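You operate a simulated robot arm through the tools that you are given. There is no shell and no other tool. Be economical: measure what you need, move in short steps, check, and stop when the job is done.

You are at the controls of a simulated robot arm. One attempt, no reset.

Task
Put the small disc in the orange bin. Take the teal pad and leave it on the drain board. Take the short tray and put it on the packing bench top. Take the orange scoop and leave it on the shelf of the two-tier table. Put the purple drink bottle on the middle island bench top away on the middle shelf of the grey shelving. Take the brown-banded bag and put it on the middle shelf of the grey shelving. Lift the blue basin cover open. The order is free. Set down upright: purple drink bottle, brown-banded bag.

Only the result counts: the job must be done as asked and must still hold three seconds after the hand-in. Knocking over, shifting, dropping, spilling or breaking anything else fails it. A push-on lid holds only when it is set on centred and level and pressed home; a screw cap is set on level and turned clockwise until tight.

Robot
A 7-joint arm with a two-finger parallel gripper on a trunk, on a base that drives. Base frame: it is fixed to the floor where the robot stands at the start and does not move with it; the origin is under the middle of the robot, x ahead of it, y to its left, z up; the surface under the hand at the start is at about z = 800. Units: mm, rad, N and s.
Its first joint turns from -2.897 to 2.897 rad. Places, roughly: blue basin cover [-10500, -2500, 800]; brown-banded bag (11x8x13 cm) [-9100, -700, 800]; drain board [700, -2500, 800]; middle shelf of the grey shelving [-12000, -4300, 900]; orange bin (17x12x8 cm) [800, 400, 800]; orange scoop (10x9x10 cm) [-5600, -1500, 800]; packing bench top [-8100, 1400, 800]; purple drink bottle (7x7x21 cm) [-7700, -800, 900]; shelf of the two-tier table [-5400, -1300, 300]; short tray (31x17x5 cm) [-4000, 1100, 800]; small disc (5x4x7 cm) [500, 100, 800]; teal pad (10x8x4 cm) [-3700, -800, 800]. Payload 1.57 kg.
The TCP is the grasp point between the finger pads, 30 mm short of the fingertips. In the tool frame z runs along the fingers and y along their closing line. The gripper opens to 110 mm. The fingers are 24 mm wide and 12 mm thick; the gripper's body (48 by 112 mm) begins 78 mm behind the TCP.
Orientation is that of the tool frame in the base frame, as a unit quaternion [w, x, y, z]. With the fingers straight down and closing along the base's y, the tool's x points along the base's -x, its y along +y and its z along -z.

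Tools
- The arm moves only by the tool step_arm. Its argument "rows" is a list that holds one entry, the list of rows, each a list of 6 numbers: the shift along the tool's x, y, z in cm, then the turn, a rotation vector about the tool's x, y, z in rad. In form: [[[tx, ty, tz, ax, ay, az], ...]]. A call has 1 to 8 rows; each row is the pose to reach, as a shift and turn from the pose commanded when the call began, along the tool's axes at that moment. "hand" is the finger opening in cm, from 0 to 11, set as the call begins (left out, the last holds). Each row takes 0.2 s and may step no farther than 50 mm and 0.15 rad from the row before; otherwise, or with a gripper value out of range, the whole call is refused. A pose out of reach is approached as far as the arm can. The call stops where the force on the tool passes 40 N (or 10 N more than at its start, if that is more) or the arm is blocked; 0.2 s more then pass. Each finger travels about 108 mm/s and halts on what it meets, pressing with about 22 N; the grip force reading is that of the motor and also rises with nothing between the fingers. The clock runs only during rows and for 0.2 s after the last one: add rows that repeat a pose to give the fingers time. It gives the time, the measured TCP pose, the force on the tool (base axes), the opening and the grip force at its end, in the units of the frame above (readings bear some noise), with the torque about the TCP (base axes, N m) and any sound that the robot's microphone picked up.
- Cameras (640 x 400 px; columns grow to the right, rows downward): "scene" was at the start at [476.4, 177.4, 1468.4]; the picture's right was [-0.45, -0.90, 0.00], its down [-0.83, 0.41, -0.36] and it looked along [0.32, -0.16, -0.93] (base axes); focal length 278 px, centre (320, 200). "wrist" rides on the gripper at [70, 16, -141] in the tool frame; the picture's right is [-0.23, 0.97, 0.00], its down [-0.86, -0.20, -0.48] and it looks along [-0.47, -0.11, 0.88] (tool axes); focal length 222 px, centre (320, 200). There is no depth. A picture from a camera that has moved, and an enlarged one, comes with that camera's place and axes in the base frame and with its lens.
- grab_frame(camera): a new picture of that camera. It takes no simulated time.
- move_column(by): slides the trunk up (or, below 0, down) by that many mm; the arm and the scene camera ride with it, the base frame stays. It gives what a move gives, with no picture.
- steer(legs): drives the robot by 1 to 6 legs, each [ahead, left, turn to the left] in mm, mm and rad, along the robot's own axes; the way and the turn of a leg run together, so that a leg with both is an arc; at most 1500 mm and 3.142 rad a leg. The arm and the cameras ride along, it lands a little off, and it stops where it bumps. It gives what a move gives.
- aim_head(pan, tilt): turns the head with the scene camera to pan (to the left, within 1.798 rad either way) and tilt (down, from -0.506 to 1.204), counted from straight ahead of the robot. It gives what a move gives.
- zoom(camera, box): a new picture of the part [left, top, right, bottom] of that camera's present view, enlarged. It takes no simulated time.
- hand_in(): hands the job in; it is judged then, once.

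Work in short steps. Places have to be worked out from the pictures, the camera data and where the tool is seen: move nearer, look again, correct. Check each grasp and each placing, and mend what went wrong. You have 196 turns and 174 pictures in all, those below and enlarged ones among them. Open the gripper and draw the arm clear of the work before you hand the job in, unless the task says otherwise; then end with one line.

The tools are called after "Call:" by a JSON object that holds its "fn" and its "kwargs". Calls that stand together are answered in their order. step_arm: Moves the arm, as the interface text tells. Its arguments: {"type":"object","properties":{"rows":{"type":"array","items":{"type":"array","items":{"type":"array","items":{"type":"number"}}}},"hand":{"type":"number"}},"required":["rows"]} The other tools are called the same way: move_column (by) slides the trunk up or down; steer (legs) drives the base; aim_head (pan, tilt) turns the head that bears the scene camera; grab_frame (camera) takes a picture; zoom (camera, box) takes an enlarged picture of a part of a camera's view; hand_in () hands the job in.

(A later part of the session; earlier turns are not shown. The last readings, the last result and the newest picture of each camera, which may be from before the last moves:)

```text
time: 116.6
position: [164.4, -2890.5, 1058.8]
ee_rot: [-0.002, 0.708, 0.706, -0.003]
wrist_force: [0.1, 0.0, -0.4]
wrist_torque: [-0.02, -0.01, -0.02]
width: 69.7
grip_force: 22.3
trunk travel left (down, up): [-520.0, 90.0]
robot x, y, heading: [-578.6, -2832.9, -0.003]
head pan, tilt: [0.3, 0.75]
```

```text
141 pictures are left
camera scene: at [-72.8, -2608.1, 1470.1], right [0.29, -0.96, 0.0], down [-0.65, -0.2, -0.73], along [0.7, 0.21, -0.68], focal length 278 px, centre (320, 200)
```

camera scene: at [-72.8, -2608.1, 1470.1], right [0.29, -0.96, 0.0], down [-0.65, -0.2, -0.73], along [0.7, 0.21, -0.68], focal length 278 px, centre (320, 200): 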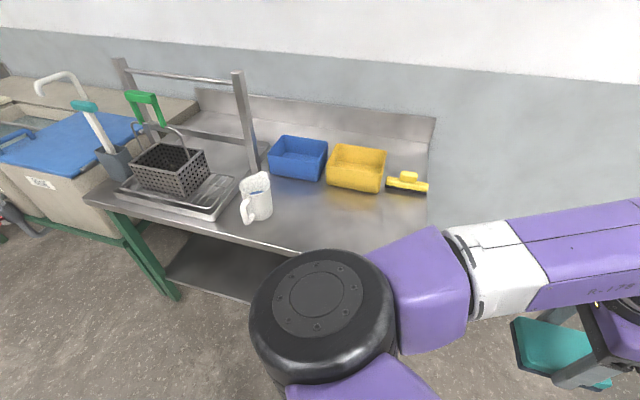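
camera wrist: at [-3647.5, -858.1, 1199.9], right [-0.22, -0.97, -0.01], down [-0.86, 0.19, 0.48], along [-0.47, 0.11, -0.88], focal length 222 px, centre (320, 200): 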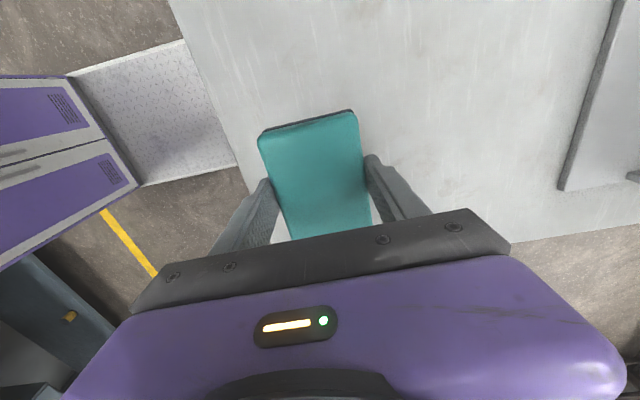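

I zoom in on the table to see whether a distinct drain board exists.

Call:
{"fn": "zoom", "kwargs": {"camera": "scene", "box": [80, 60, 460, 300]}}

```text
1.67 times, centred on (270, 180) of scene
camera zoom: at [-72.8, -2608.1, 1470.1], right [0.29, -0.96, 0.0], down [-0.65, -0.2, -0.73], along [0.7, 0.21, -0.68], focal length 463 px, centre (403, 233)
```

zoom: 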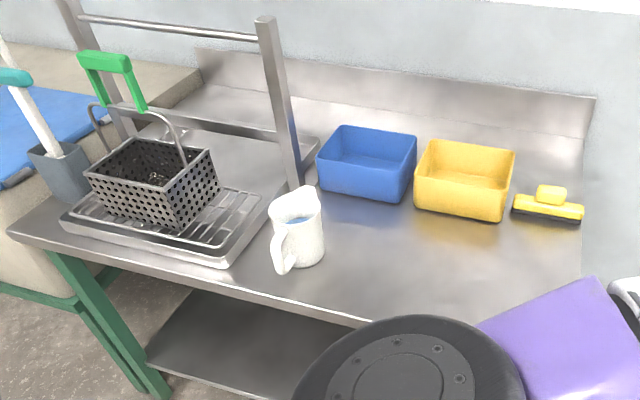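

The table top itself is the drain board. I drive so that the hand comes over the free spot near (585,-2560).

Call:
{"fn": "steer", "kwargs": {"legs": [[419, 333, 0]]}}

Call:
{"fn": "grab_frame", "kwargs": {"camera": "wrist"}}

Call:
{"fn": "grab_frame", "kwargs": {"camera": "scene"}}

```text
time: 119.7
position: [585.2, -2560.7, 1059.1]
ee_rot: [-0.001, 0.708, 0.706, -0.003]
wrist_force: [0.4, 0.3, -0.4]
wrist_torque: [0.01, 0.0, -0.01]
width: 69.8
grip_force: 22.2
trunk travel left (down, up): [-520.0, 90.0]
robot x, y, heading: [-158.4, -2498.5, -0.01]
head pan, tilt: [0.3, 0.75]
```

```text
139 pictures are left
camera wrist: at [600.8, -2491.5, 1199.7], right [0.97, -0.23, -0.01], down [-0.2, -0.85, 0.48], along [-0.12, -0.47, -0.88], focal length 222 px, centre (320, 200)
```

wrist: 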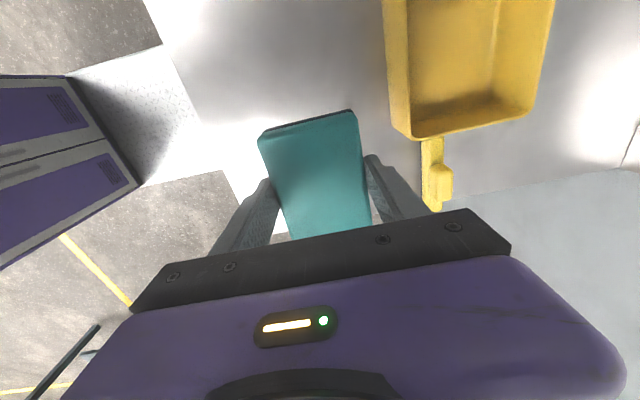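

```text
138 pictures are left
camera scene: at [347.5, -2277.1, 1470.1], right [0.29, -0.96, 0.0], down [-0.65, -0.2, -0.73], along [0.7, 0.21, -0.68], focal length 278 px, centre (320, 200)
```

scene: 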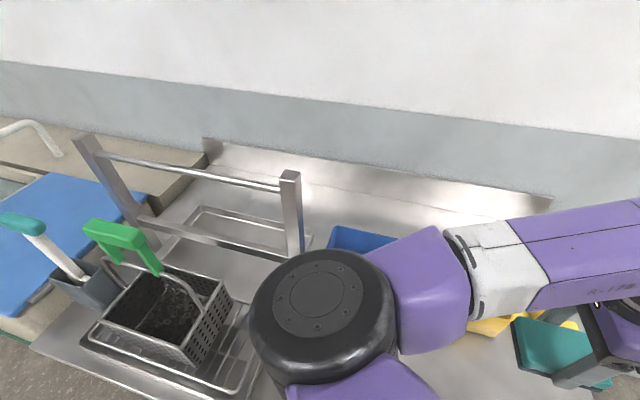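

The spot below is clear of the yellow box. I lower the pad to the surface.

Call:
{"fn": "step_arm", "kwargs": {"rows": [[[0, 0, 4.5, 0, 0, 0], [0, 0, 9, 0, 0, 0], [0, 0, 13.5, 0, 0, 0], [0, 0, 18, 0, 0, 0], [0, 0, 20.5, 0, 0, 0], [0, 0, 21.6, 0, 0, 0]]]}}

Call:
{"fn": "step_arm", "kwargs": {"rows": [[[0, 0, 0.3, 0, 0, 0], [0, 0, 0.6, 0, 0, 0], [0, 0, 0.9, 0, 0, 0]]]}}

```text
time: 121.1
position: [585.1, -2560.7, 844.1]
ee_rot: [-0.002, 0.708, 0.706, -0.002]
wrist_force: [-0.1, 0.4, -1.4]
wrist_torque: [-0.01, 0.01, -0.01]
width: 69.7
grip_force: 21.8
trunk travel left (down, up): [-520.0, 90.0]
robot x, y, heading: [-158.4, -2498.6, -0.011]
head pan, tilt: [0.3, 0.75]
```

```text
time: 121.9
position: [583.8, -2560.1, 836.1]
ee_rot: [0.0, 0.708, 0.706, -0.003]
wrist_force: [-2.4, 0.6, 21.2]
wrist_torque: [-0.02, -0.03, -0.02]
width: 69.5
grip_force: 22.1
trunk travel left (down, up): [-520.0, 90.0]
robot x, y, heading: [-158.7, -2500.5, -0.007]
head pan, tilt: [0.3, 0.75]
```

Contact is felt at z≈836. I open to 9 cm and rise.

Call:
{"fn": "step_arm", "kwargs": {"rows": [[[0, 0, -0.2, 0, 0, 0], [0, 0, -0.2, 0, 0, 0]]], "hand": 9}}

Call:
{"fn": "step_arm", "kwargs": {"rows": [[[0, 0, -4.5, 0, 0, 0], [0, 0, -9, 0, 0, 0], [0, 0, -13.5, 0, 0, 0], [0, 0, -18, 0, 0, 0], [0, 0, -22, 0, 0, 0]]]}}

Call:
{"fn": "grab_frame", "kwargs": {"camera": "wrist"}}

```text
time: 122.5
position: [583.2, -2561.0, 836.1]
ee_rot: [-0.001, 0.709, 0.705, -0.003]
wrist_force: [0.1, 0.3, 0.7]
wrist_torque: [0.02, 0.0, -0.01]
width: 90.2
grip_force: 0.0
trunk travel left (down, up): [-520.0, 90.0]
robot x, y, heading: [-159.5, -2503.8, -0.011]
head pan, tilt: [0.3, 0.75]
```

```text
time: 123.7
position: [584.2, -2559.6, 1056.4]
ee_rot: [-0.003, 0.709, 0.706, -0.002]
wrist_force: [0.2, 0.7, -0.3]
wrist_torque: [0.04, 0.02, -0.01]
width: 89.8
grip_force: 0.0
trunk travel left (down, up): [-520.0, 90.0]
robot x, y, heading: [-161.6, -2505.6, -0.011]
head pan, tilt: [0.3, 0.75]
```

```text
137 pictures are left
camera wrist: at [599.9, -2491.0, 1196.4], right [0.97, -0.23, -0.01], down [-0.2, -0.85, 0.48], along [-0.12, -0.47, -0.88], focal length 222 px, centre (320, 200)
```

wrist: 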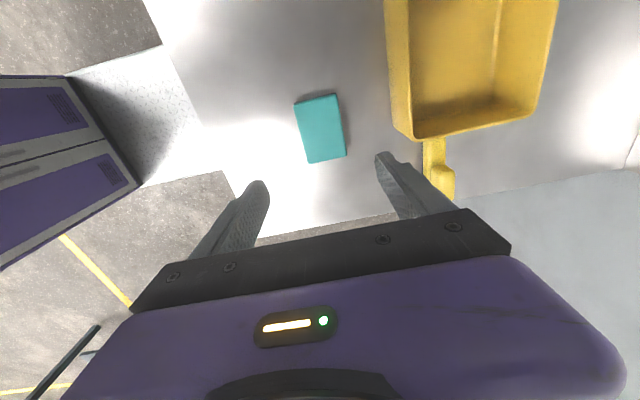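

The pad lies on the drain board, clear of the rest. Next is the short tray near (-4000,1100); I drive back to the aisle and face +y.

Call:
{"fn": "steer", "kwargs": {"legs": [[-350, 0, 0], [0, 1250, 0], [0, 1250, 0], [0, 0, 1.58], [0, 1200, 0], [0, 1200, 0]]}}

Call:
{"fn": "aim_head", "kwargs": {"pan": 0.3, "tilt": 0.6}}

Call:
{"fn": "grab_frame", "kwargs": {"camera": "scene"}}

```text
time: 153.0
position: [-2852.2, 717.6, 1056.1]
ee_rot: [0.001, -0.014, 1.0, -0.002]
wrist_force: [0.2, 0.3, -0.3]
wrist_torque: [0.03, 0.02, 0.01]
width: 90.0
grip_force: 0.1
trunk travel left (down, up): [-520.0, 90.0]
robot x, y, heading: [-2889.0, -26.6, 1.595]
head pan, tilt: [0.3, 0.75]
```

```text
time: 153.7
position: [-2851.9, 716.4, 1055.0]
ee_rot: [0.001, -0.016, 1.0, -0.002]
wrist_force: [0.2, 0.9, -0.3]
wrist_torque: [0.0, 0.0, -0.03]
width: 89.9
grip_force: 0.0
trunk travel left (down, up): [-520.0, 90.0]
robot x, y, heading: [-2888.4, -29.9, 1.599]
head pan, tilt: [0.3, 0.6]
```

```text
136 pictures are left
camera scene: at [-3128.0, 479.1, 1482.9], right [0.95, 0.32, 0.0], down [0.18, -0.54, -0.82], along [-0.26, 0.78, -0.57], focal length 278 px, centre (320, 200)
```

scene: 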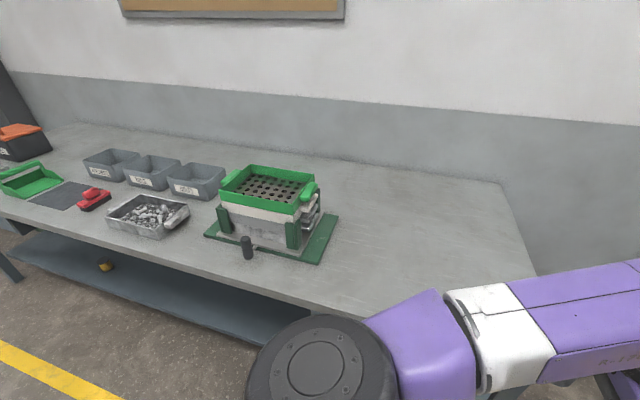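

The grey tray with bolts at about (-4075,1103) fits. I move left in front of it for a closer look.

Call:
{"fn": "steer", "kwargs": {"legs": [[0, 1000, -0.028]]}}

Call:
{"fn": "aim_head", "kwargs": {"pan": 0.1, "tilt": 0.9}}

Call:
{"fn": "grab_frame", "kwargs": {"camera": "scene"}}

```text
time: 158.9
position: [-3822.4, 708.4, 1055.9]
ee_rot: [0.0, 0.004, 1.0, -0.002]
wrist_force: [0.5, 0.3, 0.7]
wrist_torque: [0.02, 0.01, -0.02]
width: 90.1
grip_force: 0.1
trunk travel left (down, up): [-520.0, 90.0]
robot x, y, heading: [-3886.4, -33.6, 1.562]
head pan, tilt: [0.3, 0.6]
```

```text
time: 159.7
position: [-3822.8, 709.7, 1055.1]
ee_rot: [0.001, 0.004, 1.0, -0.002]
wrist_force: [0.4, -0.1, -0.7]
wrist_torque: [-0.01, 0.01, 0.0]
width: 89.9
grip_force: 0.1
trunk travel left (down, up): [-520.0, 90.0]
robot x, y, heading: [-3885.5, -32.0, 1.557]
head pan, tilt: [0.099, 0.901]
```

```text
135 pictures are left
camera scene: at [-4088.4, 472.1, 1458.2], right [1.0, 0.09, 0.0], down [0.07, -0.78, -0.62], along [-0.05, 0.62, -0.78], focal length 278 px, centre (320, 200)
```

scene: 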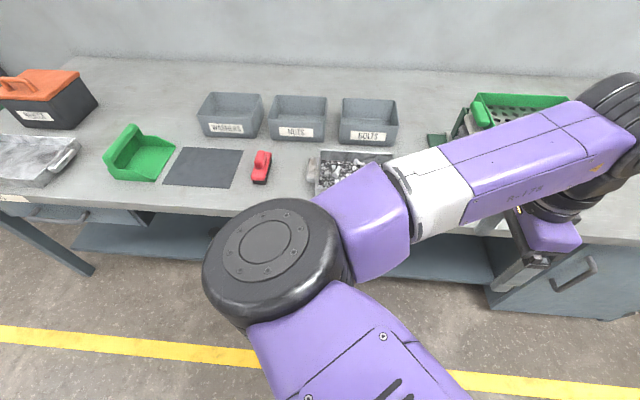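

The arm hides it. I drive up to the bench and left, which brings the wrist camera over the tray.

Call:
{"fn": "steer", "kwargs": {"legs": [[450, 200, 0.013]]}}

Call:
{"fn": "step_arm", "kwargs": {"rows": [[[4, -3, 0, 0, 0, 0], [8, -6, 0, 0, 0, 0], [12, -9, 0, 0, 0, 0], [15, -12, 0, 0, 0, 0]]]}}

Call:
{"fn": "grab_frame", "kwargs": {"camera": "wrist"}}

Call:
{"fn": "grab_frame", "kwargs": {"camera": "scene"}}

```text
time: 162.6
position: [-4027.9, 1158.1, 1056.0]
ee_rot: [0.001, -0.003, 1.0, -0.002]
wrist_force: [0.4, -0.3, 0.4]
wrist_torque: [-0.02, 0.0, 0.02]
width: 89.6
grip_force: 0.1
trunk travel left (down, up): [-520.0, 90.0]
robot x, y, heading: [-4081.7, 416.4, 1.573]
head pan, tilt: [0.099, 0.901]
```

```text
time: 163.6
position: [-4175.4, 1039.1, 1055.6]
ee_rot: [0.001, -0.003, 1.0, -0.004]
wrist_force: [1.0, 0.8, -0.2]
wrist_torque: [-0.01, 0.05, -0.02]
width: 89.9
grip_force: 0.0
trunk travel left (down, up): [-520.0, 90.0]
robot x, y, heading: [-4083.7, 415.3, 1.571]
head pan, tilt: [0.099, 0.901]
```

```text
134 pictures are left
camera wrist: at [-4247.2, 1055.3, 1196.1], right [0.22, 0.97, -0.01], down [0.86, -0.19, 0.48], along [0.47, -0.11, -0.88], focal length 222 px, centre (320, 200)
```

wrist: 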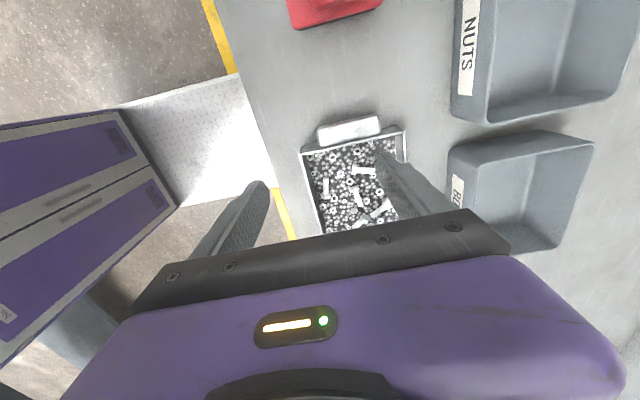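

```text
133 pictures are left
camera scene: at [-4289.5, 919.4, 1458.1], right [1.0, 0.1, 0.0], down [0.08, -0.78, -0.62], along [-0.06, 0.62, -0.78], focal length 278 px, centre (320, 200)
```

scene: 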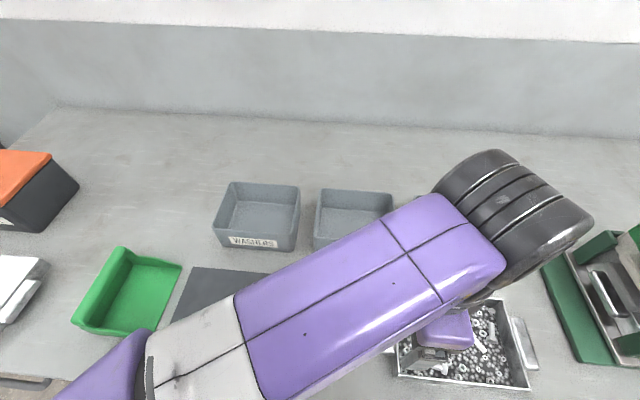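

The tray carries bolts and has bar handles at its ends. I zoom in on how it is made.

Call:
{"fn": "zoom", "kwargs": {"camera": "wrist", "box": [280, 100, 440, 200]}}

Call:
{"fn": "zoom", "kwargs": {"camera": "scene", "box": [380, 280, 560, 400]}}

```text
4.00 times, centred on (360, 150) of wrist
camera zoom: at [-4247.2, 1055.3, 1196.1], right [0.22, 0.97, -0.01], down [0.86, -0.19, 0.48], along [0.47, -0.11, -0.88], focal length 888 px, centre (160, 400)
```

zoom: 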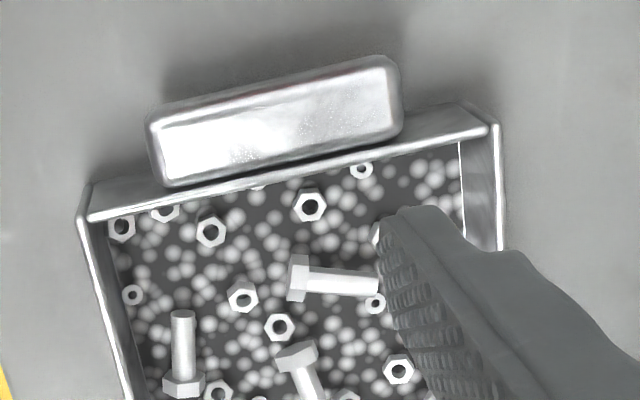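

```text
3.33 times, centred on (470, 340) of scene
camera zoom: at [-4289.5, 919.4, 1458.1], right [1.0, 0.1, 0.0], down [0.08, -0.78, -0.62], along [-0.06, 0.62, -0.78], focal length 927 px, centre (-180, -267)
```

zoom: 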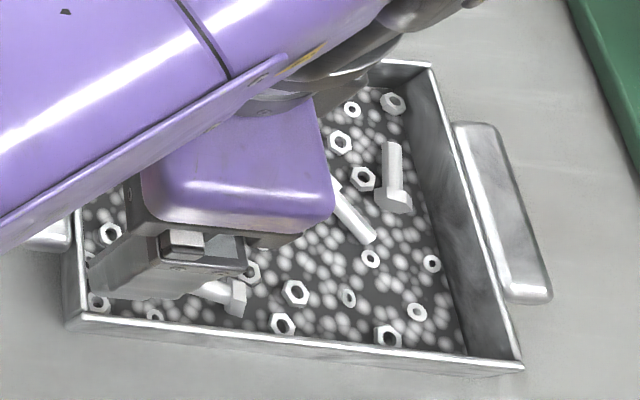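

The contents look fused to the tray. Walls span x -4157…-3910 and y 1002…1163. I go over the middle of the front wall to grip it there.

Call:
{"fn": "step_arm", "kwargs": {"rows": [[[-4, -1, 1, 0, 0, 0], [-8, -2, 3, 0, 0, 0], [-12, -3, 6, 0, 0, 0], [-14.2, -3.6, 10, 0, 0, 0], [-14.2, -3.6, 14, 0, 0, 0], [-14.2, -3.6, 14, 0, 0, 0]]], "hand": 5}}

Call:
{"fn": "grab_frame", "kwargs": {"camera": "wrist"}}

Call:
{"fn": "grab_frame", "kwargs": {"camera": "scene"}}

```text
refused: row 3 steps farther than a row can; nothing moved
```

```text
130 pictures are left
camera wrist: at [-4247.2, 1055.3, 1196.1], right [0.22, 0.97, -0.01], down [0.86, -0.19, 0.48], along [0.47, -0.11, -0.88], focal length 222 px, centre (320, 200)
```

wrist: 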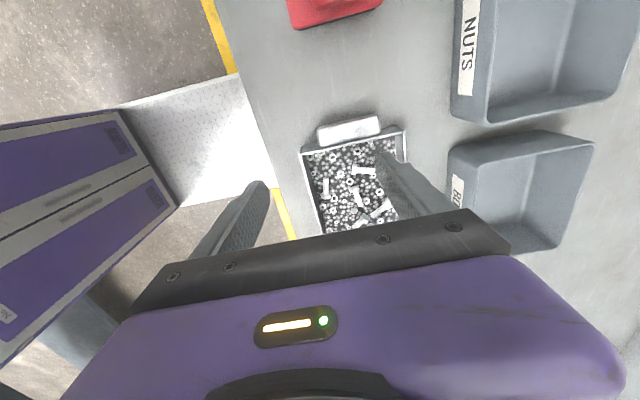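

```text
129 pictures are left
camera scene: at [-4289.5, 919.4, 1458.1], right [1.0, 0.1, 0.0], down [0.08, -0.78, -0.62], along [-0.06, 0.62, -0.78], focal length 278 px, centre (320, 200)
```

scene: 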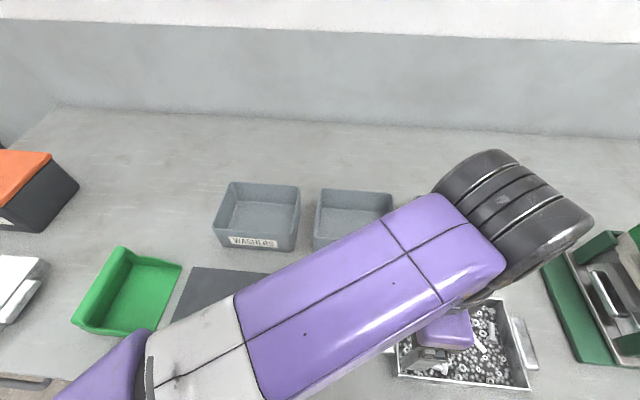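

One row stepped too far; I repeat with finer steps.

Call:
{"fn": "step_arm", "kwargs": {"rows": [[[-3.6, -1, 1, 0, 0, 0], [-7.2, -2, 3, 0, 0, 0], [-10.8, -3, 5.5, 0, 0, 0], [-14.2, -3.6, 8.5, 0, 0, 0], [-14.2, -3.6, 12, 0, 0, 0], [-14.2, -3.6, 14, 0, 0, 0], [-14.2, -3.6, 14, 0, 0, 0]]], "hand": 5}}

Call:
{"fn": "grab_frame", "kwargs": {"camera": "wrist"}}

```text
time: 165.2
position: [-4035.0, 1001.3, 916.3]
ee_rot: [0.0, -0.002, 1.0, -0.002]
wrist_force: [0.4, 0.6, 1.1]
wrist_torque: [-0.02, 0.01, -0.01]
width: 50.2
grip_force: 0.1
trunk travel left (down, up): [-520.0, 90.0]
robot x, y, heading: [-4084.2, 415.9, 1.573]
head pan, tilt: [0.099, 0.901]
```

```text
128 pictures are left
camera wrist: at [-4105.4, 1018.0, 1056.6], right [0.22, 0.98, -0.01], down [0.86, -0.19, 0.48], along [0.47, -0.11, -0.88], focal length 222 px, centre (320, 200)
```

wrist: 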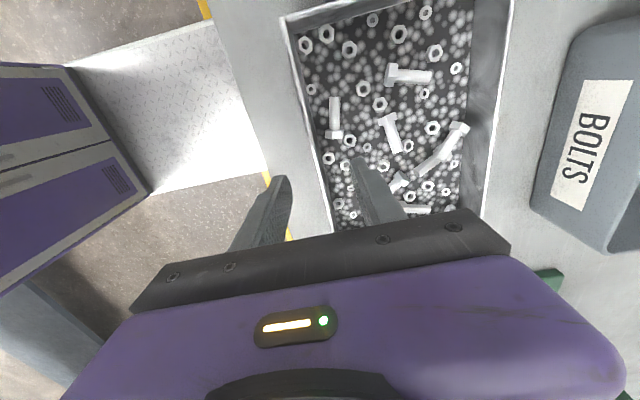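

The front wall lies between the fingers. I descend carefully to z≈855.

Call:
{"fn": "step_arm", "kwargs": {"rows": [[[0, 0, 3, 0, 0, 0], [0, 0, 5, 0, 0, 0], [0, 0, 6, 0, 0, 0], [0, 0, 6, 0, 0, 0]]]}}

Call:
{"fn": "step_arm", "kwargs": {"rows": [[[0, 0, 0.3, 0, 0, 0], [0, 0, 0.6, 0, 0, 0], [0, 0, 0.9, 0, 0, 0]]]}}

```text
time: 166.2
position: [-4034.9, 1002.1, 855.6]
ee_rot: [0.001, -0.003, 1.0, -0.003]
wrist_force: [-1.2, -0.6, 0.4]
wrist_torque: [0.03, 0.02, -0.01]
width: 50.1
grip_force: 0.0
trunk travel left (down, up): [-520.0, 90.0]
robot x, y, heading: [-4082.9, 411.3, 1.568]
head pan, tilt: [0.099, 0.901]
```

```text
time: 167.0
position: [-4034.5, 1000.9, 847.7]
ee_rot: [0.0, -0.002, 1.0, -0.003]
wrist_force: [-0.2, 0.2, -0.1]
wrist_torque: [0.0, -0.01, 0.05]
width: 49.9
grip_force: 0.0
trunk travel left (down, up): [-520.0, 90.0]
robot x, y, heading: [-4084.1, 414.1, 1.573]
head pan, tilt: [0.099, 0.901]
```

No contact yet; I go on a bit lower, to seat the wall deep in the fingers.

Call:
{"fn": "step_arm", "kwargs": {"rows": [[[0, 0, 0.3, 0, 0, 0], [0, 0, 0.6, 0, 0, 0], [0, 0, 0.9, 0, 0, 0]]]}}

```text
time: 167.8
position: [-4035.4, 1002.9, 839.4]
ee_rot: [0.0, -0.003, 1.0, -0.003]
wrist_force: [0.0, 0.1, -0.7]
wrist_torque: [0.01, -0.01, -0.01]
width: 50.1
grip_force: 0.1
trunk travel left (down, up): [-520.0, 90.0]
robot x, y, heading: [-4084.9, 413.2, 1.569]
head pan, tilt: [0.099, 0.901]
```

Deep enough (tips ≈ 809). I close on the wall.

Call:
{"fn": "step_arm", "kwargs": {"rows": [[[0, 0, 0, 0, 0, 0], [0, 0, 0, 0, 0, 0], [0, 0, 0, 0, 0, 0], [0, 0, 0, 0, 0, 0]]], "hand": 0}}

Call:
{"fn": "step_arm", "kwargs": {"rows": [[[0, 0, -0.4, 0, 0, 0], [0, 0, -0.8, 0, 0, 0], [0, 0, -1.2, 0, 0, 0], [0, 0, -1.6, 0, 0, 0]]]}}

Call:
{"fn": "grab_frame", "kwargs": {"camera": "wrist"}}

Call:
{"fn": "grab_frame", "kwargs": {"camera": "scene"}}

```text
time: 168.8
position: [-4034.9, 1001.7, 838.5]
ee_rot: [0.001, -0.003, 1.0, -0.002]
wrist_force: [2.4, -2.0, 0.4]
wrist_torque: [0.68, 0.04, -0.36]
width: 5.2
grip_force: 22.1
trunk travel left (down, up): [-520.0, 90.0]
robot x, y, heading: [-4082.1, 417.9, 1.568]
head pan, tilt: [0.099, 0.901]
```

```text
time: 169.8
position: [-4034.1, 1001.7, 854.1]
ee_rot: [0.0, -0.003, 1.0, -0.003]
wrist_force: [-0.8, -0.8, -7.7]
wrist_torque: [-0.7, 0.01, -0.01]
width: 5.0
grip_force: 22.4
trunk travel left (down, up): [-520.0, 90.0]
robot x, y, heading: [-4081.0, 415.4, 1.569]
head pan, tilt: [0.099, 0.901]
```

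```text
127 pictures are left
camera wrist: at [-4105.5, 1018.4, 994.6], right [0.22, 0.98, -0.01], down [0.86, -0.19, 0.48], along [0.47, -0.11, -0.88], focal length 222 px, centre (320, 200)
```

wrist: 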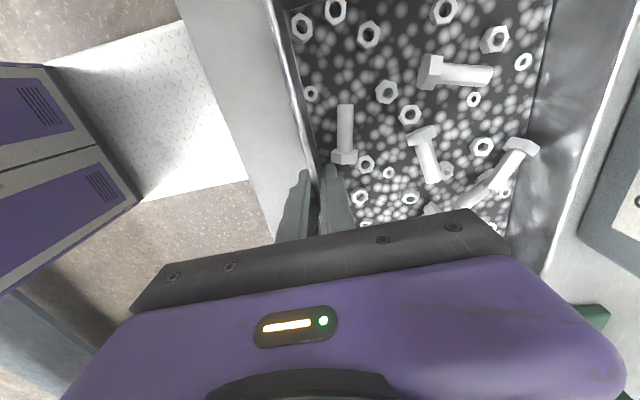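

```text
126 pictures are left
camera scene: at [-4290.1, 919.0, 1458.1], right [1.0, 0.1, 0.0], down [0.08, -0.78, -0.62], along [-0.06, 0.62, -0.78], focal length 278 px, centre (320, 200)
```

scene: 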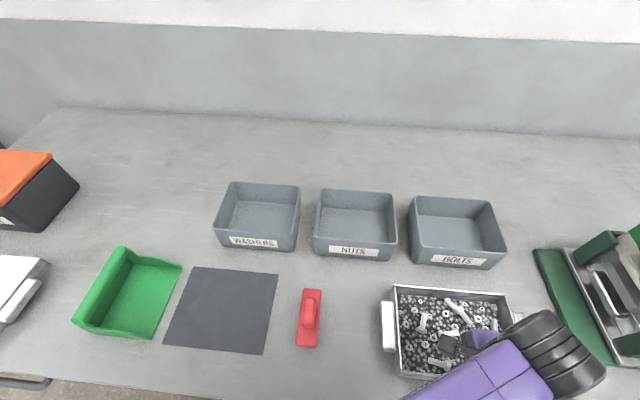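

The tray is up, level, 7.7 N with 0.7 N m. I lift further.

Call:
{"fn": "step_arm", "kwargs": {"rows": [[[0, 0, -2, 0, 0, 0], [0, 0, -4.5, 0, 0, 0], [0, 0, -7, 0, 0, 0], [0, 0, -10, 0, 0, 0], [0, 0, -13, 0, 0, 0], [0, 0, -16, 0, 0, 0], [0, 0, -18, 0, 0, 0]]]}}

Call:
{"fn": "grab_frame", "kwargs": {"camera": "wrist"}}

```text
time: 171.4
position: [-4033.2, 1002.8, 1036.2]
ee_rot: [0.001, -0.002, 1.0, -0.003]
wrist_force: [-0.8, 0.1, -8.3]
wrist_torque: [-0.69, 0.04, -0.01]
width: 5.0
grip_force: 22.0
trunk travel left (down, up): [-520.0, 90.0]
robot x, y, heading: [-4079.9, 415.4, 1.57]
head pan, tilt: [0.099, 0.901]
```

```text
125 pictures are left
camera wrist: at [-4105.6, 1019.7, 1175.4], right [0.22, 0.98, -0.01], down [0.86, -0.19, 0.48], along [0.47, -0.11, -0.88], focal length 222 px, centre (320, 200)
```

wrist: 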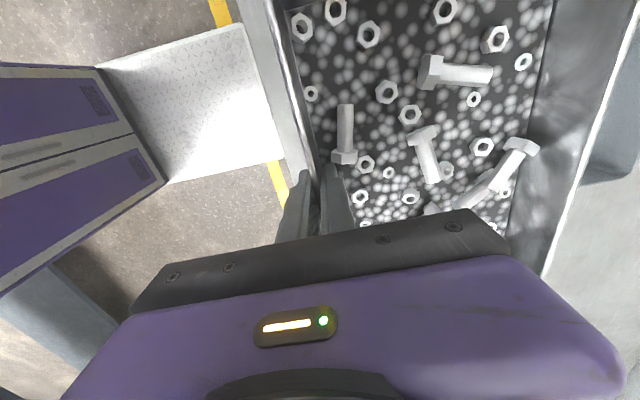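

It stays level. I back off into the aisle and go left (-x) in stages, looking ahead.

Call:
{"fn": "steer", "kwargs": {"legs": [[-420, 0, 0], [0, 1300, 0]]}}

Call:
{"fn": "aim_head", "kwargs": {"pan": 1.5, "tilt": 0.4}}

Call:
{"fn": "grab_frame", "kwargs": {"camera": "scene"}}

```text
time: 180.0
position: [-5312.1, 591.7, 1035.5]
ee_rot: [0.001, 0.001, 1.0, -0.003]
wrist_force: [0.0, -1.0, -7.8]
wrist_torque: [-0.68, 0.03, 0.02]
width: 5.0
grip_force: 21.7
trunk travel left (down, up): [-520.0, 90.0]
robot x, y, heading: [-5367.5, 4.5, 1.563]
head pan, tilt: [0.099, 0.901]
```

```text
time: 181.6
position: [-5311.9, 591.7, 1035.6]
ee_rot: [0.001, 0.001, 1.0, -0.003]
wrist_force: [0.1, 1.1, -8.5]
wrist_torque: [-0.66, 0.03, 0.0]
width: 4.8
grip_force: 21.7
trunk travel left (down, up): [-520.0, 90.0]
robot x, y, heading: [-5365.6, 3.9, 1.561]
head pan, tilt: [1.499, 0.4]
```

```text
124 pictures are left
camera scene: at [-5654.4, 442.0, 1501.1], right [0.08, 1.0, 0.0], down [0.39, -0.03, -0.92], along [-0.92, 0.08, -0.39], focal length 278 px, centre (320, 200)
```

scene: 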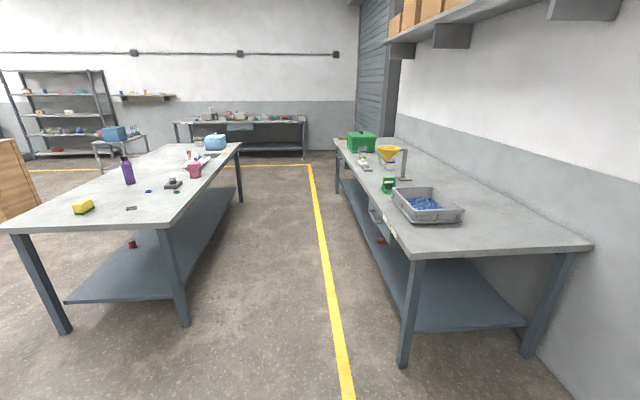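

The packing bench spans x -6710…-9550, front edge y≈955. I drive on to see its free areas better.

Call:
{"fn": "steer", "kwargs": {"legs": [[300, 700, 0.008], [0, 900, 0]]}}

Call:
{"fn": "aim_head", "kwargs": {"pan": 0.5, "tilt": 0.6}}

Call:
{"fn": "grab_frame", "kwargs": {"camera": "scene"}}

```text
time: 190.0
position: [-6919.4, 889.2, 1034.6]
ee_rot: [0.0, -0.009, 1.0, -0.003]
wrist_force: [0.6, 0.5, -8.0]
wrist_torque: [-0.71, 0.03, 0.04]
width: 4.8
grip_force: 21.5
trunk travel left (down, up): [-520.0, 90.0]
robot x, y, heading: [-6956.4, 299.9, 1.586]
head pan, tilt: [1.499, 0.4]
```

```text
time: 191.2
position: [-6919.3, 889.3, 1034.6]
ee_rot: [0.0, -0.009, 1.0, -0.004]
wrist_force: [-1.2, -0.4, -8.8]
wrist_torque: [-0.69, 0.05, 0.01]
width: 4.7
grip_force: 21.9
trunk travel left (down, up): [-520.0, 90.0]
robot x, y, heading: [-6959.8, 301.8, 1.582]
head pan, tilt: [0.499, 0.6]
```

```text
123 pictures are left
camera scene: at [-7209.1, 803.8, 1482.9], right [0.87, 0.49, 0.0], down [0.28, -0.49, -0.83], along [-0.41, 0.72, -0.56], focal length 278 px, centre (320, 200)
```

scene: 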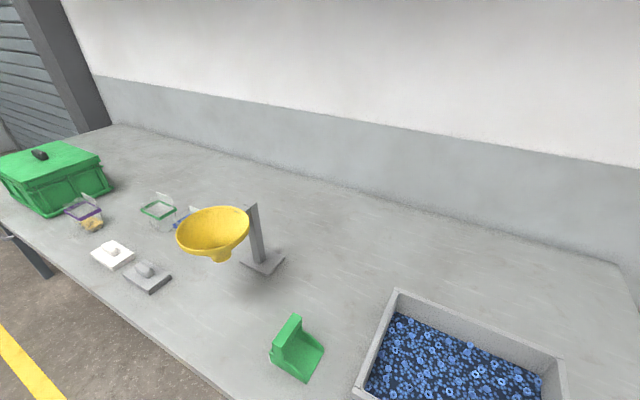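

A free area lies behind the blue-part bin and green scoop, about (-7350,1520). I drive up to the bench so that the hand is in front of it.

Call:
{"fn": "steer", "kwargs": {"legs": [[225, 430, -0.012]]}}

Call:
{"fn": "grab_frame", "kwargs": {"camera": "scene"}}

```text
time: 194.1
position: [-7347.7, 1111.0, 1034.6]
ee_rot: [0.001, -0.004, 1.0, -0.004]
wrist_force: [0.6, 0.0, -8.5]
wrist_torque: [-0.67, 0.07, -0.01]
width: 4.9
grip_force: 21.6
trunk travel left (down, up): [-520.0, 90.0]
robot x, y, heading: [-7392.0, 522.7, 1.575]
head pan, tilt: [0.499, 0.6]
```

```text
122 pictures are left
camera scene: at [-7637.4, 1028.1, 1482.9], right [0.88, 0.48, 0.0], down [0.27, -0.5, -0.82], along [-0.4, 0.72, -0.57], focal length 278 px, centre (320, 200)
```

scene: 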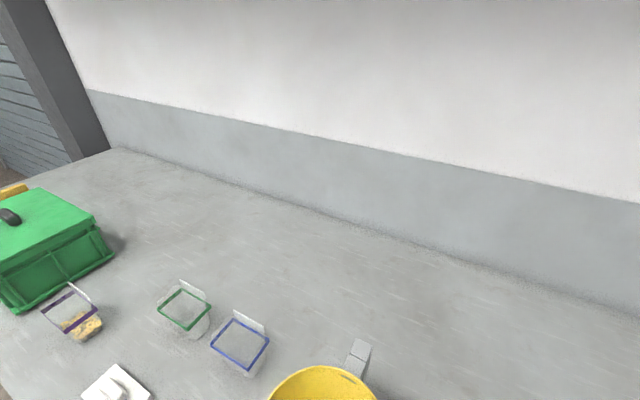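

I pan the head right to see the hand and the target area.

Call:
{"fn": "aim_head", "kwargs": {"pan": -0.4, "tilt": 0.9}}

Call:
{"fn": "grab_frame", "kwargs": {"camera": "scene"}}

```text
time: 195.3
position: [-7347.4, 1109.9, 1036.3]
ee_rot: [0.001, -0.005, 1.0, -0.004]
wrist_force: [-0.6, -0.3, -8.4]
wrist_torque: [-0.62, 0.04, 0.03]
width: 5.3
grip_force: 21.2
trunk travel left (down, up): [-520.0, 90.0]
robot x, y, heading: [-7394.2, 523.4, 1.576]
head pan, tilt: [-0.4, 0.901]
```

```text
121 pictures are left
camera scene: at [-7565.7, 1020.3, 1458.1], right [0.92, -0.39, 0.0], down [-0.3, -0.72, -0.62], along [0.24, 0.57, -0.78], focal length 278 px, centre (320, 200)
```

scene: 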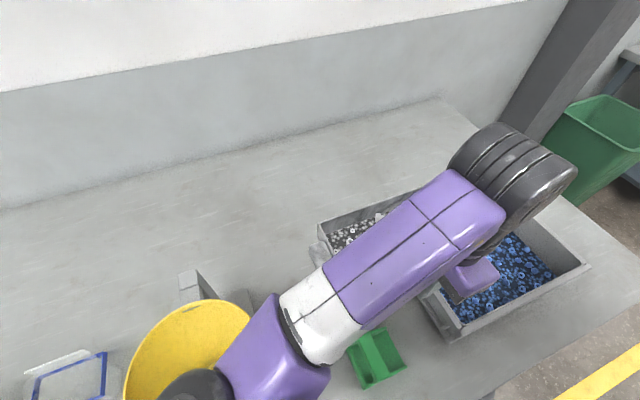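

The area behind is free. I extend the hand 325 mm forward at this height.

Call:
{"fn": "step_arm", "kwargs": {"rows": [[[0, 4, 0, 0, 0, 0], [0, 8, 0, 0, 0, 0], [0, 12.5, 0, 0, 0, 0], [0, 17, 0, 0, 0, 0], [0, 21, 0, 0, 0, 0], [0, 25, 0, 0, 0, 0], [0, 29, 0, 0, 0, 0], [0, 32.5, 0, 0, 0, 0]]]}}

Call:
{"fn": "grab_frame", "kwargs": {"camera": "scene"}}

```text
time: 197.1
position: [-7350.4, 1435.4, 1032.7]
ee_rot: [0.001, -0.004, 1.0, -0.004]
wrist_force: [-0.2, 0.0, -8.1]
wrist_torque: [-0.69, -0.01, -0.02]
width: 4.9
grip_force: 22.4
trunk travel left (down, up): [-520.0, 90.0]
robot x, y, heading: [-7393.1, 520.8, 1.572]
head pan, tilt: [-0.4, 0.901]
```

```text
120 pictures are left
camera scene: at [-7566.0, 1020.1, 1458.1], right [0.92, -0.39, 0.0], down [-0.3, -0.72, -0.62], along [0.24, 0.57, -0.78], focal length 278 px, centre (320, 200)
```

scene: 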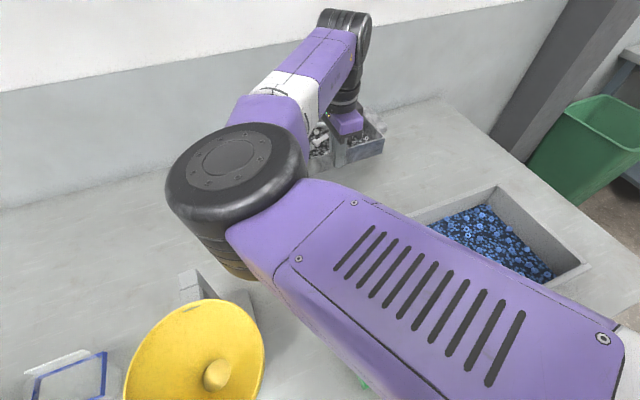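

For more elbow clearance from the funnel stand I shift the robot 110 mm to the right.

Call:
{"fn": "steer", "kwargs": {"legs": [[0, -110, 0]]}}

Call:
{"fn": "step_arm", "kwargs": {"rows": [[[0, 0.8, 3, 0, 0, 0], [0, 0.8, 6, 0, 0, 0], [0, 0.8, 9, 0, 0, 0], [0, 0.8, 12, 0, 0, 0]]]}}

Call:
{"fn": "grab_frame", "kwargs": {"camera": "scene"}}

```text
time: 198.3
position: [-7239.1, 1435.7, 1033.3]
ee_rot: [0.001, -0.004, 1.0, -0.003]
wrist_force: [-0.8, 0.0, -8.0]
wrist_torque: [-0.65, 0.01, 0.02]
width: 5.0
grip_force: 22.2
trunk travel left (down, up): [-520.0, 90.0]
robot x, y, heading: [-7283.8, 524.8, 1.572]
head pan, tilt: [-0.4, 0.901]
```

```text
time: 199.3
position: [-7238.3, 1443.6, 913.3]
ee_rot: [0.0, -0.004, 1.0, -0.003]
wrist_force: [0.8, 0.2, -7.1]
wrist_torque: [-0.68, 0.04, 0.02]
width: 4.9
grip_force: 21.6
trunk travel left (down, up): [-520.0, 90.0]
robot x, y, heading: [-7280.3, 520.6, 1.57]
head pan, tilt: [-0.4, 0.901]
```

```text
119 pictures are left
camera scene: at [-7455.5, 1020.6, 1458.1], right [0.92, -0.39, 0.0], down [-0.3, -0.72, -0.62], along [0.24, 0.57, -0.78], focal length 278 px, centre (320, 200)
```

scene: 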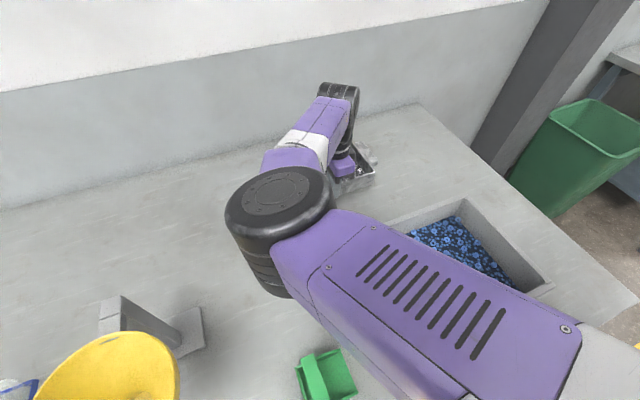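

All clear. I lower the tray to the bench, slowly at the end.

Call:
{"fn": "step_arm", "kwargs": {"rows": [[[0, 0, 3, 0, 0, 0], [0, 0, 6, 0, 0, 0], [0, 0, 7, 0, 0, 0], [0, 0, 7.3, 0, 0, 0], [0, 0, 7.6, 0, 0, 0], [0, 0, 7.8, 0, 0, 0]]]}}

```text
time: 200.7
position: [-7238.5, 1443.2, 837.3]
ee_rot: [0.001, -0.005, 1.0, 0.0]
wrist_force: [-1.0, -2.7, 17.9]
wrist_torque: [0.83, -0.01, 0.03]
width: 5.2
grip_force: 22.1
trunk travel left (down, up): [-520.0, 90.0]
robot x, y, heading: [-7281.2, 525.2, 1.569]
head pan, tilt: [-0.4, 0.901]
```

The tray is down. I release, opening only a little, and rise.

Call:
{"fn": "step_arm", "kwargs": {"rows": [[[0, 0, -0.2, 0, 0, 0], [0, 0, -0.2, 0, 0, 0], [0, 0, -0.2, 0, 0, 0]]], "hand": 3.5}}

Call:
{"fn": "step_arm", "kwargs": {"rows": [[[0, 0, -3, 0, 0, 0], [0, 0, -7, 0, 0, 0], [0, 0, -11, 0, 0, 0], [0, 0, -15, 0, 0, 0], [0, 0, -19, 0, 0, 0], [0, 0, -23, 0, 0, 0]]]}}

Call:
{"fn": "grab_frame", "kwargs": {"camera": "wrist"}}

```text
time: 201.5
position: [-7238.9, 1441.8, 836.4]
ee_rot: [0.001, -0.005, 1.0, -0.003]
wrist_force: [0.0, 0.6, -0.5]
wrist_torque: [0.01, 0.0, -0.04]
width: 34.7
grip_force: 0.1
trunk travel left (down, up): [-520.0, 90.0]
robot x, y, heading: [-7280.2, 521.7, 1.575]
head pan, tilt: [-0.4, 0.901]
```

```text
time: 202.9
position: [-7240.4, 1442.9, 1065.7]
ee_rot: [0.001, -0.004, 1.0, -0.003]
wrist_force: [-0.5, -0.6, -1.0]
wrist_torque: [-0.03, 0.0, -0.03]
width: 35.0
grip_force: 0.1
trunk travel left (down, up): [-520.0, 90.0]
robot x, y, heading: [-7281.7, 518.2, 1.572]
head pan, tilt: [-0.4, 0.901]
```

```text
118 pictures are left
camera wrist: at [-7311.1, 1460.2, 1206.6], right [0.22, 0.98, -0.01], down [0.86, -0.19, 0.48], along [0.47, -0.11, -0.88], focal length 222 px, centre (320, 200)
```

wrist: 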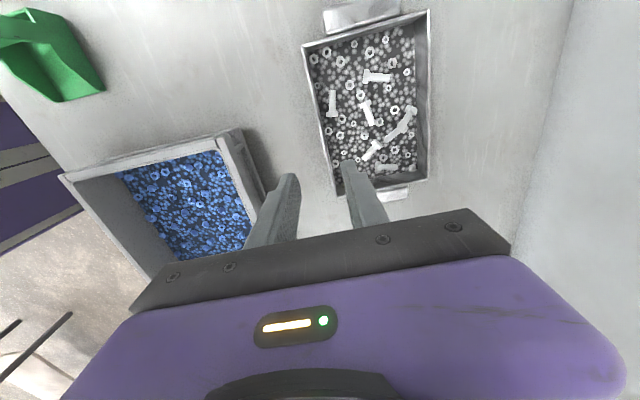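

The tray stands well. I retract the arm, then go for the scoop on the two-tier table.

Call:
{"fn": "step_arm", "kwargs": {"rows": [[[0, -4, 0, 0, 0, 0], [0, -8, 0, 0, 0, 0], [0, -12, 0, 0, 0, 0], [0, -16, 0, 0, 0, 0], [0, -20, 0, 0, 0, 0], [0, -24, 0, 0, 0, 0], [0, -28, 0, 0, 0, 0], [0, -32, 0, 0, 0, 0]]]}}

Call:
{"fn": "steer", "kwargs": {"legs": [[-200, -200, 0], [-200, -1300, 0]]}}

Call:
{"fn": "aim_head", "kwargs": {"pan": -1.7, "tilt": 0.5}}

Call:
{"fn": "grab_frame", "kwargs": {"camera": "scene"}}

```text
time: 204.7
position: [-7236.2, 1123.6, 1067.7]
ee_rot: [0.001, -0.005, 1.0, -0.004]
wrist_force: [-0.2, 0.7, -0.3]
wrist_torque: [0.0, -0.01, -0.01]
width: 34.9
grip_force: 0.0
trunk travel left (down, up): [-520.0, 90.0]
robot x, y, heading: [-7285.3, 524.5, 1.576]
head pan, tilt: [-0.4, 0.901]
```

```text
time: 212.9
position: [-5740.2, 736.2, 1067.9]
ee_rot: [0.0, -0.011, 1.0, -0.003]
wrist_force: [-0.1, -0.7, 0.6]
wrist_torque: [-0.02, 0.04, 0.02]
width: 35.0
grip_force: 0.0
trunk travel left (down, up): [-520.0, 90.0]
robot x, y, heading: [-5776.2, 134.3, 1.591]
head pan, tilt: [-0.4, 0.901]
```

```text
time: 214.4
position: [-5741.7, 738.0, 1068.7]
ee_rot: [0.001, -0.011, 1.0, -0.003]
wrist_force: [0.0, -0.2, -0.7]
wrist_torque: [-0.02, -0.03, 0.01]
width: 35.0
grip_force: 0.0
trunk travel left (down, up): [-520.0, 90.0]
robot x, y, heading: [-5777.9, 132.9, 1.59]
head pan, tilt: [-1.7, 0.499]
```

```text
117 pictures are left
camera scene: at [-5896.3, 550.2, 1492.0], right [-0.11, -0.99, 0.0], down [-0.48, 0.05, -0.88], along [0.87, -0.1, -0.48], focal length 278 px, centre (320, 200)
```

scene: 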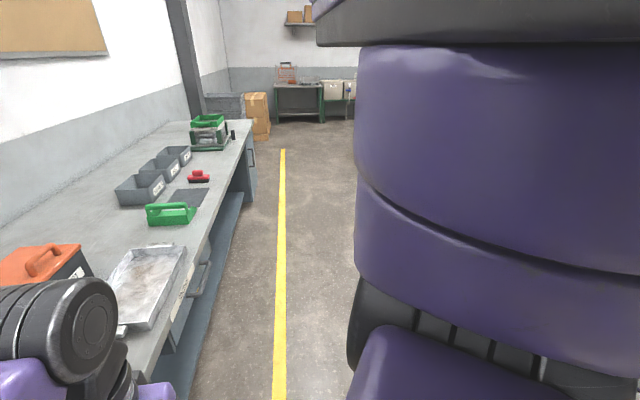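

I turn around to face -y and look for the two-tier table.

Call:
{"fn": "steer", "kwargs": {"legs": [[0, 0, 1.56], [0, 0, 1.56]]}}

Call:
{"fn": "aim_head", "kwargs": {"pan": 0, "tilt": 0.7}}

Call:
{"fn": "grab_frame", "kwargs": {"camera": "scene"}}

```text
time: 222.3
position: [-5837.1, -465.3, 1067.8]
ee_rot: [-0.004, 1.0, -0.006, -0.002]
wrist_force: [0.1, -0.3, 0.2]
wrist_torque: [0.0, 0.01, 0.0]
width: 34.8
grip_force: 0.0
trunk travel left (down, up): [-520.0, 90.0]
robot x, y, heading: [-5779.4, 137.6, -1.587]
head pan, tilt: [-1.7, 0.499]
```

```text
time: 224.1
position: [-5838.3, -466.1, 1068.3]
ee_rot: [-0.003, 1.0, -0.007, 0.0]
wrist_force: [-0.2, 0.3, -0.1]
wrist_torque: [0.0, 0.02, 0.02]
width: 35.1
grip_force: 0.1
trunk travel left (down, up): [-520.0, 90.0]
robot x, y, heading: [-5775.4, 133.7, -1.587]
head pan, tilt: [0.0, 0.7]
```

```text
116 pictures are left
camera scene: at [-5588.5, -378.8, 1474.3], right [-1.0, 0.02, 0.0], down [0.01, 0.64, -0.76], along [-0.01, -0.76, -0.64], focal length 278 px, centre (320, 200)
```

scene: 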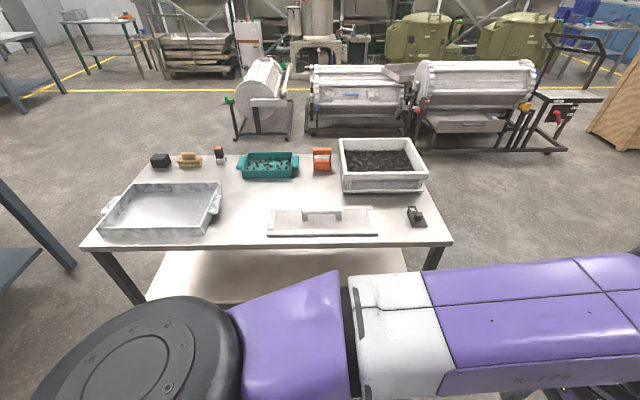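

The orange scoop is at about (-5610,-1400). I zoom in on it.

Call:
{"fn": "zoom", "kwargs": {"camera": "scene", "box": [220, 120, 460, 270]}}

```text
2.67 times, centred on (340, 195) of scene
camera zoom: at [-5588.5, -378.8, 1474.3], right [-1.0, 0.02, 0.0], down [0.01, 0.64, -0.76], along [-0.01, -0.76, -0.64], focal length 741 px, centre (267, 213)
```

zoom: 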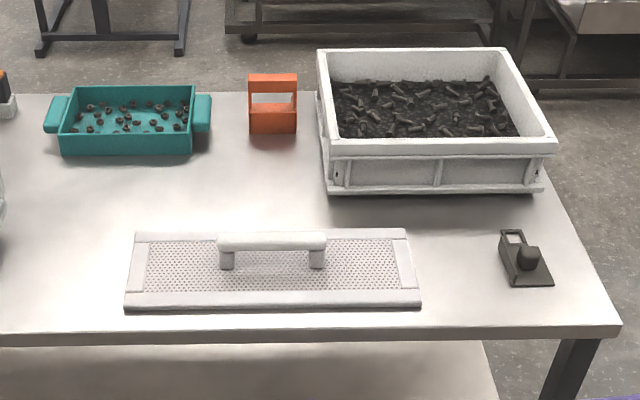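

The scoop is a cup with a top bar along x. It must go onto the low shelf, so I'll grip the bar with the tool tilted forward. I drive up to the table first.

Call:
{"fn": "steer", "kwargs": {"legs": [[660, 225, 0.016]]}}

Call:
{"fn": "grab_frame", "kwargs": {"camera": "wrist"}}

Call:
{"fn": "grab_frame", "kwargs": {"camera": "scene"}}

```text
time: 227.9
position: [-5613.4, -1128.0, 1067.9]
ee_rot: [-0.005, 1.0, -0.001, -0.001]
wrist_force: [0.3, 0.2, 0.5]
wrist_torque: [0.03, 0.03, 0.02]
width: 35.0
grip_force: 0.1
trunk travel left (down, up): [-520.0, 90.0]
robot x, y, heading: [-5558.7, -527.1, -1.577]
head pan, tilt: [0.0, 0.7]
```

```text
114 pictures are left
camera wrist: at [-5546.0, -1145.0, 1208.2], right [-0.23, -0.97, -0.01], down [-0.85, 0.2, 0.48], along [-0.47, 0.12, -0.88], focal length 222 px, centre (320, 200)
```

wrist: 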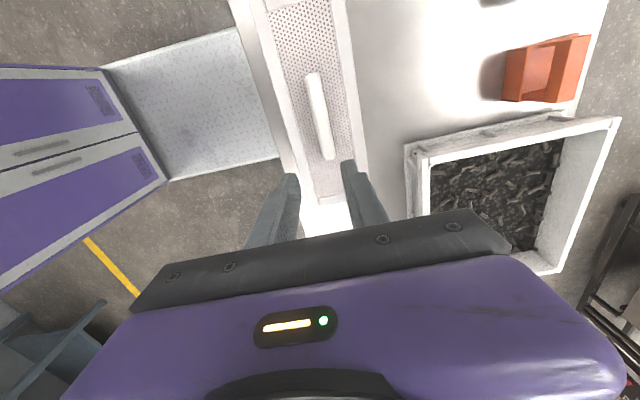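

```text
113 pictures are left
camera scene: at [-5366.3, -1037.9, 1474.4], right [-1.0, 0.01, 0.0], down [0.0, 0.64, -0.76], along [-0.01, -0.76, -0.64], focal length 278 px, centre (320, 200)
```

scene: 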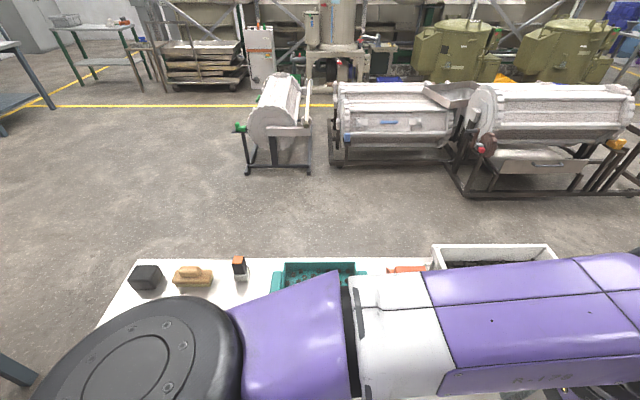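

I bring the wrist camera nearer to the scoop.

Call:
{"fn": "step_arm", "kwargs": {"rows": [[[0.8, 4.2, 0.8, 0, 0, 0], [1.6, 8.4, 1.6, 0, 0, 0], [2.4, 12.6, 2.4, 0, 0, 0], [3.2, 16.8, 3.2, 0, 0, 0], [4, 21, 4, 0, 0, 0], [4.3, 24, 5, 0, 0, 0]]]}}

Call:
{"fn": "grab_frame", "kwargs": {"camera": "wrist"}}

```text
time: 229.3
position: [-5570.6, -1367.7, 1016.4]
ee_rot: [-0.003, 1.0, -0.001, -0.001]
wrist_force: [0.2, -0.3, 0.5]
wrist_torque: [0.02, -0.03, 0.01]
width: 35.0
grip_force: 0.1
trunk travel left (down, up): [-520.0, 90.0]
robot x, y, heading: [-5563.4, -524.7, -1.579]
head pan, tilt: [0.0, 0.7]
```

```text
112 pictures are left
camera wrist: at [-5502.5, -1384.6, 1156.6], right [-0.23, -0.97, -0.01], down [-0.85, 0.2, 0.48], along [-0.47, 0.12, -0.88], focal length 222 px, centre (320, 200)
```

wrist: 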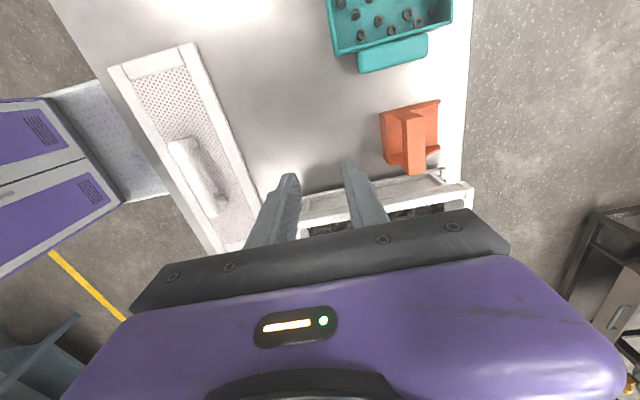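

Call:
{"fn": "zoom", "kwargs": {"camera": "wrist", "box": [350, 80, 478, 160]}}

```text
5.00 times, centred on (414, 120) of wrist
camera zoom: at [-5502.5, -1384.6, 1156.6], right [-0.23, -0.97, -0.01], down [-0.85, 0.2, 0.48], along [-0.47, 0.12, -0.88], focal length 1111 px, centre (-150, 600)
```

zoom: 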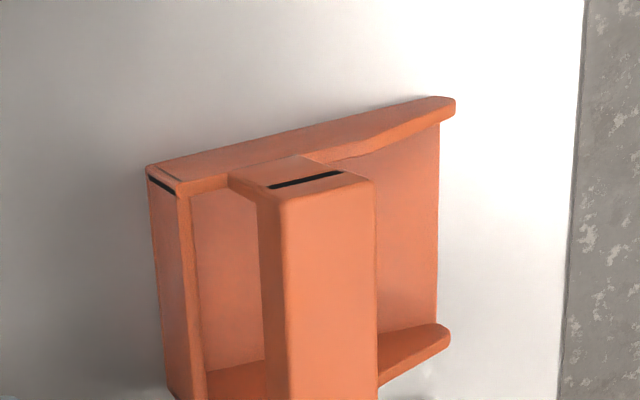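

Triangulating both cameras, this table is at z≈745 and the scoop at about (-5617,-1480), top 842. Gripping its sides along x lets me tilt the hand for the shelf. I drive closer, and turn the hand back by 90°.

Call:
{"fn": "steer", "kwargs": {"legs": [[80, 0, 0]]}}

Call:
{"fn": "step_arm", "kwargs": {"rows": [[[0, -1, 0, 0, 0, -0.14], [0, -2, 0, 0, 0, -0.28], [0, -3, 0, 0, 0, -0.42], [0, -4, 0, 0, 0, -0.56], [0, -5, 0, 0, 0, -0.7], [0, -6, 0, 0, 0, -0.84], [0, -7, 0, 0, 0, -0.98], [0, -8, 0, 0, 0, -1.12]]], "hand": 11}}

Call:
{"fn": "step_arm", "kwargs": {"rows": [[[0, 0, 0, 0, 0, -0.15], [0, 0, 0, 0, 0, -0.3], [0, 0, 0, 0, 0, -0.45]]]}}

Call:
{"fn": "grab_frame", "kwargs": {"camera": "wrist"}}

```text
time: 230.3
position: [-5571.1, -1447.3, 1016.9]
ee_rot: [-0.004, 1.0, -0.001, 0.0]
wrist_force: [-0.5, -0.3, -1.0]
wrist_torque: [-0.03, 0.01, 0.0]
width: 35.4
grip_force: 0.1
trunk travel left (down, up): [-520.0, 90.0]
robot x, y, heading: [-5563.1, -610.2, -1.577]
head pan, tilt: [0.0, 0.7]
```

```text
time: 232.1
position: [-5572.6, -1366.8, 1017.5]
ee_rot: [-0.003, 0.847, 0.532, 0.001]
wrist_force: [0.3, -0.2, 0.4]
wrist_torque: [0.01, -0.03, 0.01]
width: 110.0
grip_force: 0.0
trunk travel left (down, up): [-520.0, 90.0]
robot x, y, heading: [-5562.4, -607.3, -1.58]
head pan, tilt: [0.0, 0.7]
```

```text
time: 232.9
position: [-5570.7, -1367.0, 1017.0]
ee_rot: [-0.004, 0.707, 0.707, 0.001]
wrist_force: [-0.5, 0.0, 0.1]
wrist_torque: [0.01, -0.01, 0.01]
width: 109.9
grip_force: 0.0
trunk travel left (down, up): [-520.0, 90.0]
robot x, y, heading: [-5564.9, -607.9, -1.577]
head pan, tilt: [0.0, 0.7]
```

```text
110 pictures are left
camera wrist: at [-5556.3, -1298.8, 1157.6], right [0.97, -0.23, 0.0], down [-0.2, -0.86, 0.47], along [-0.11, -0.46, -0.88], focal length 222 px, centre (320, 200)
```

wrist: 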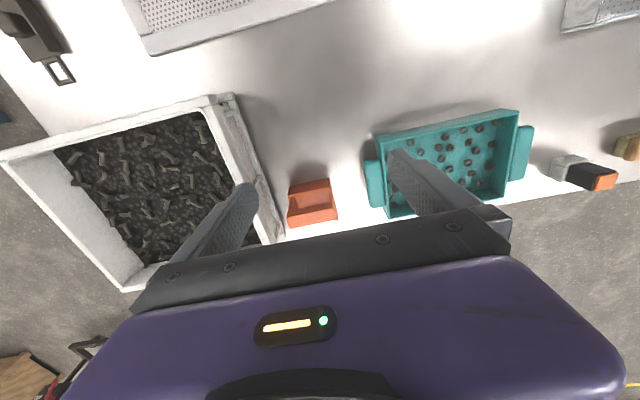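

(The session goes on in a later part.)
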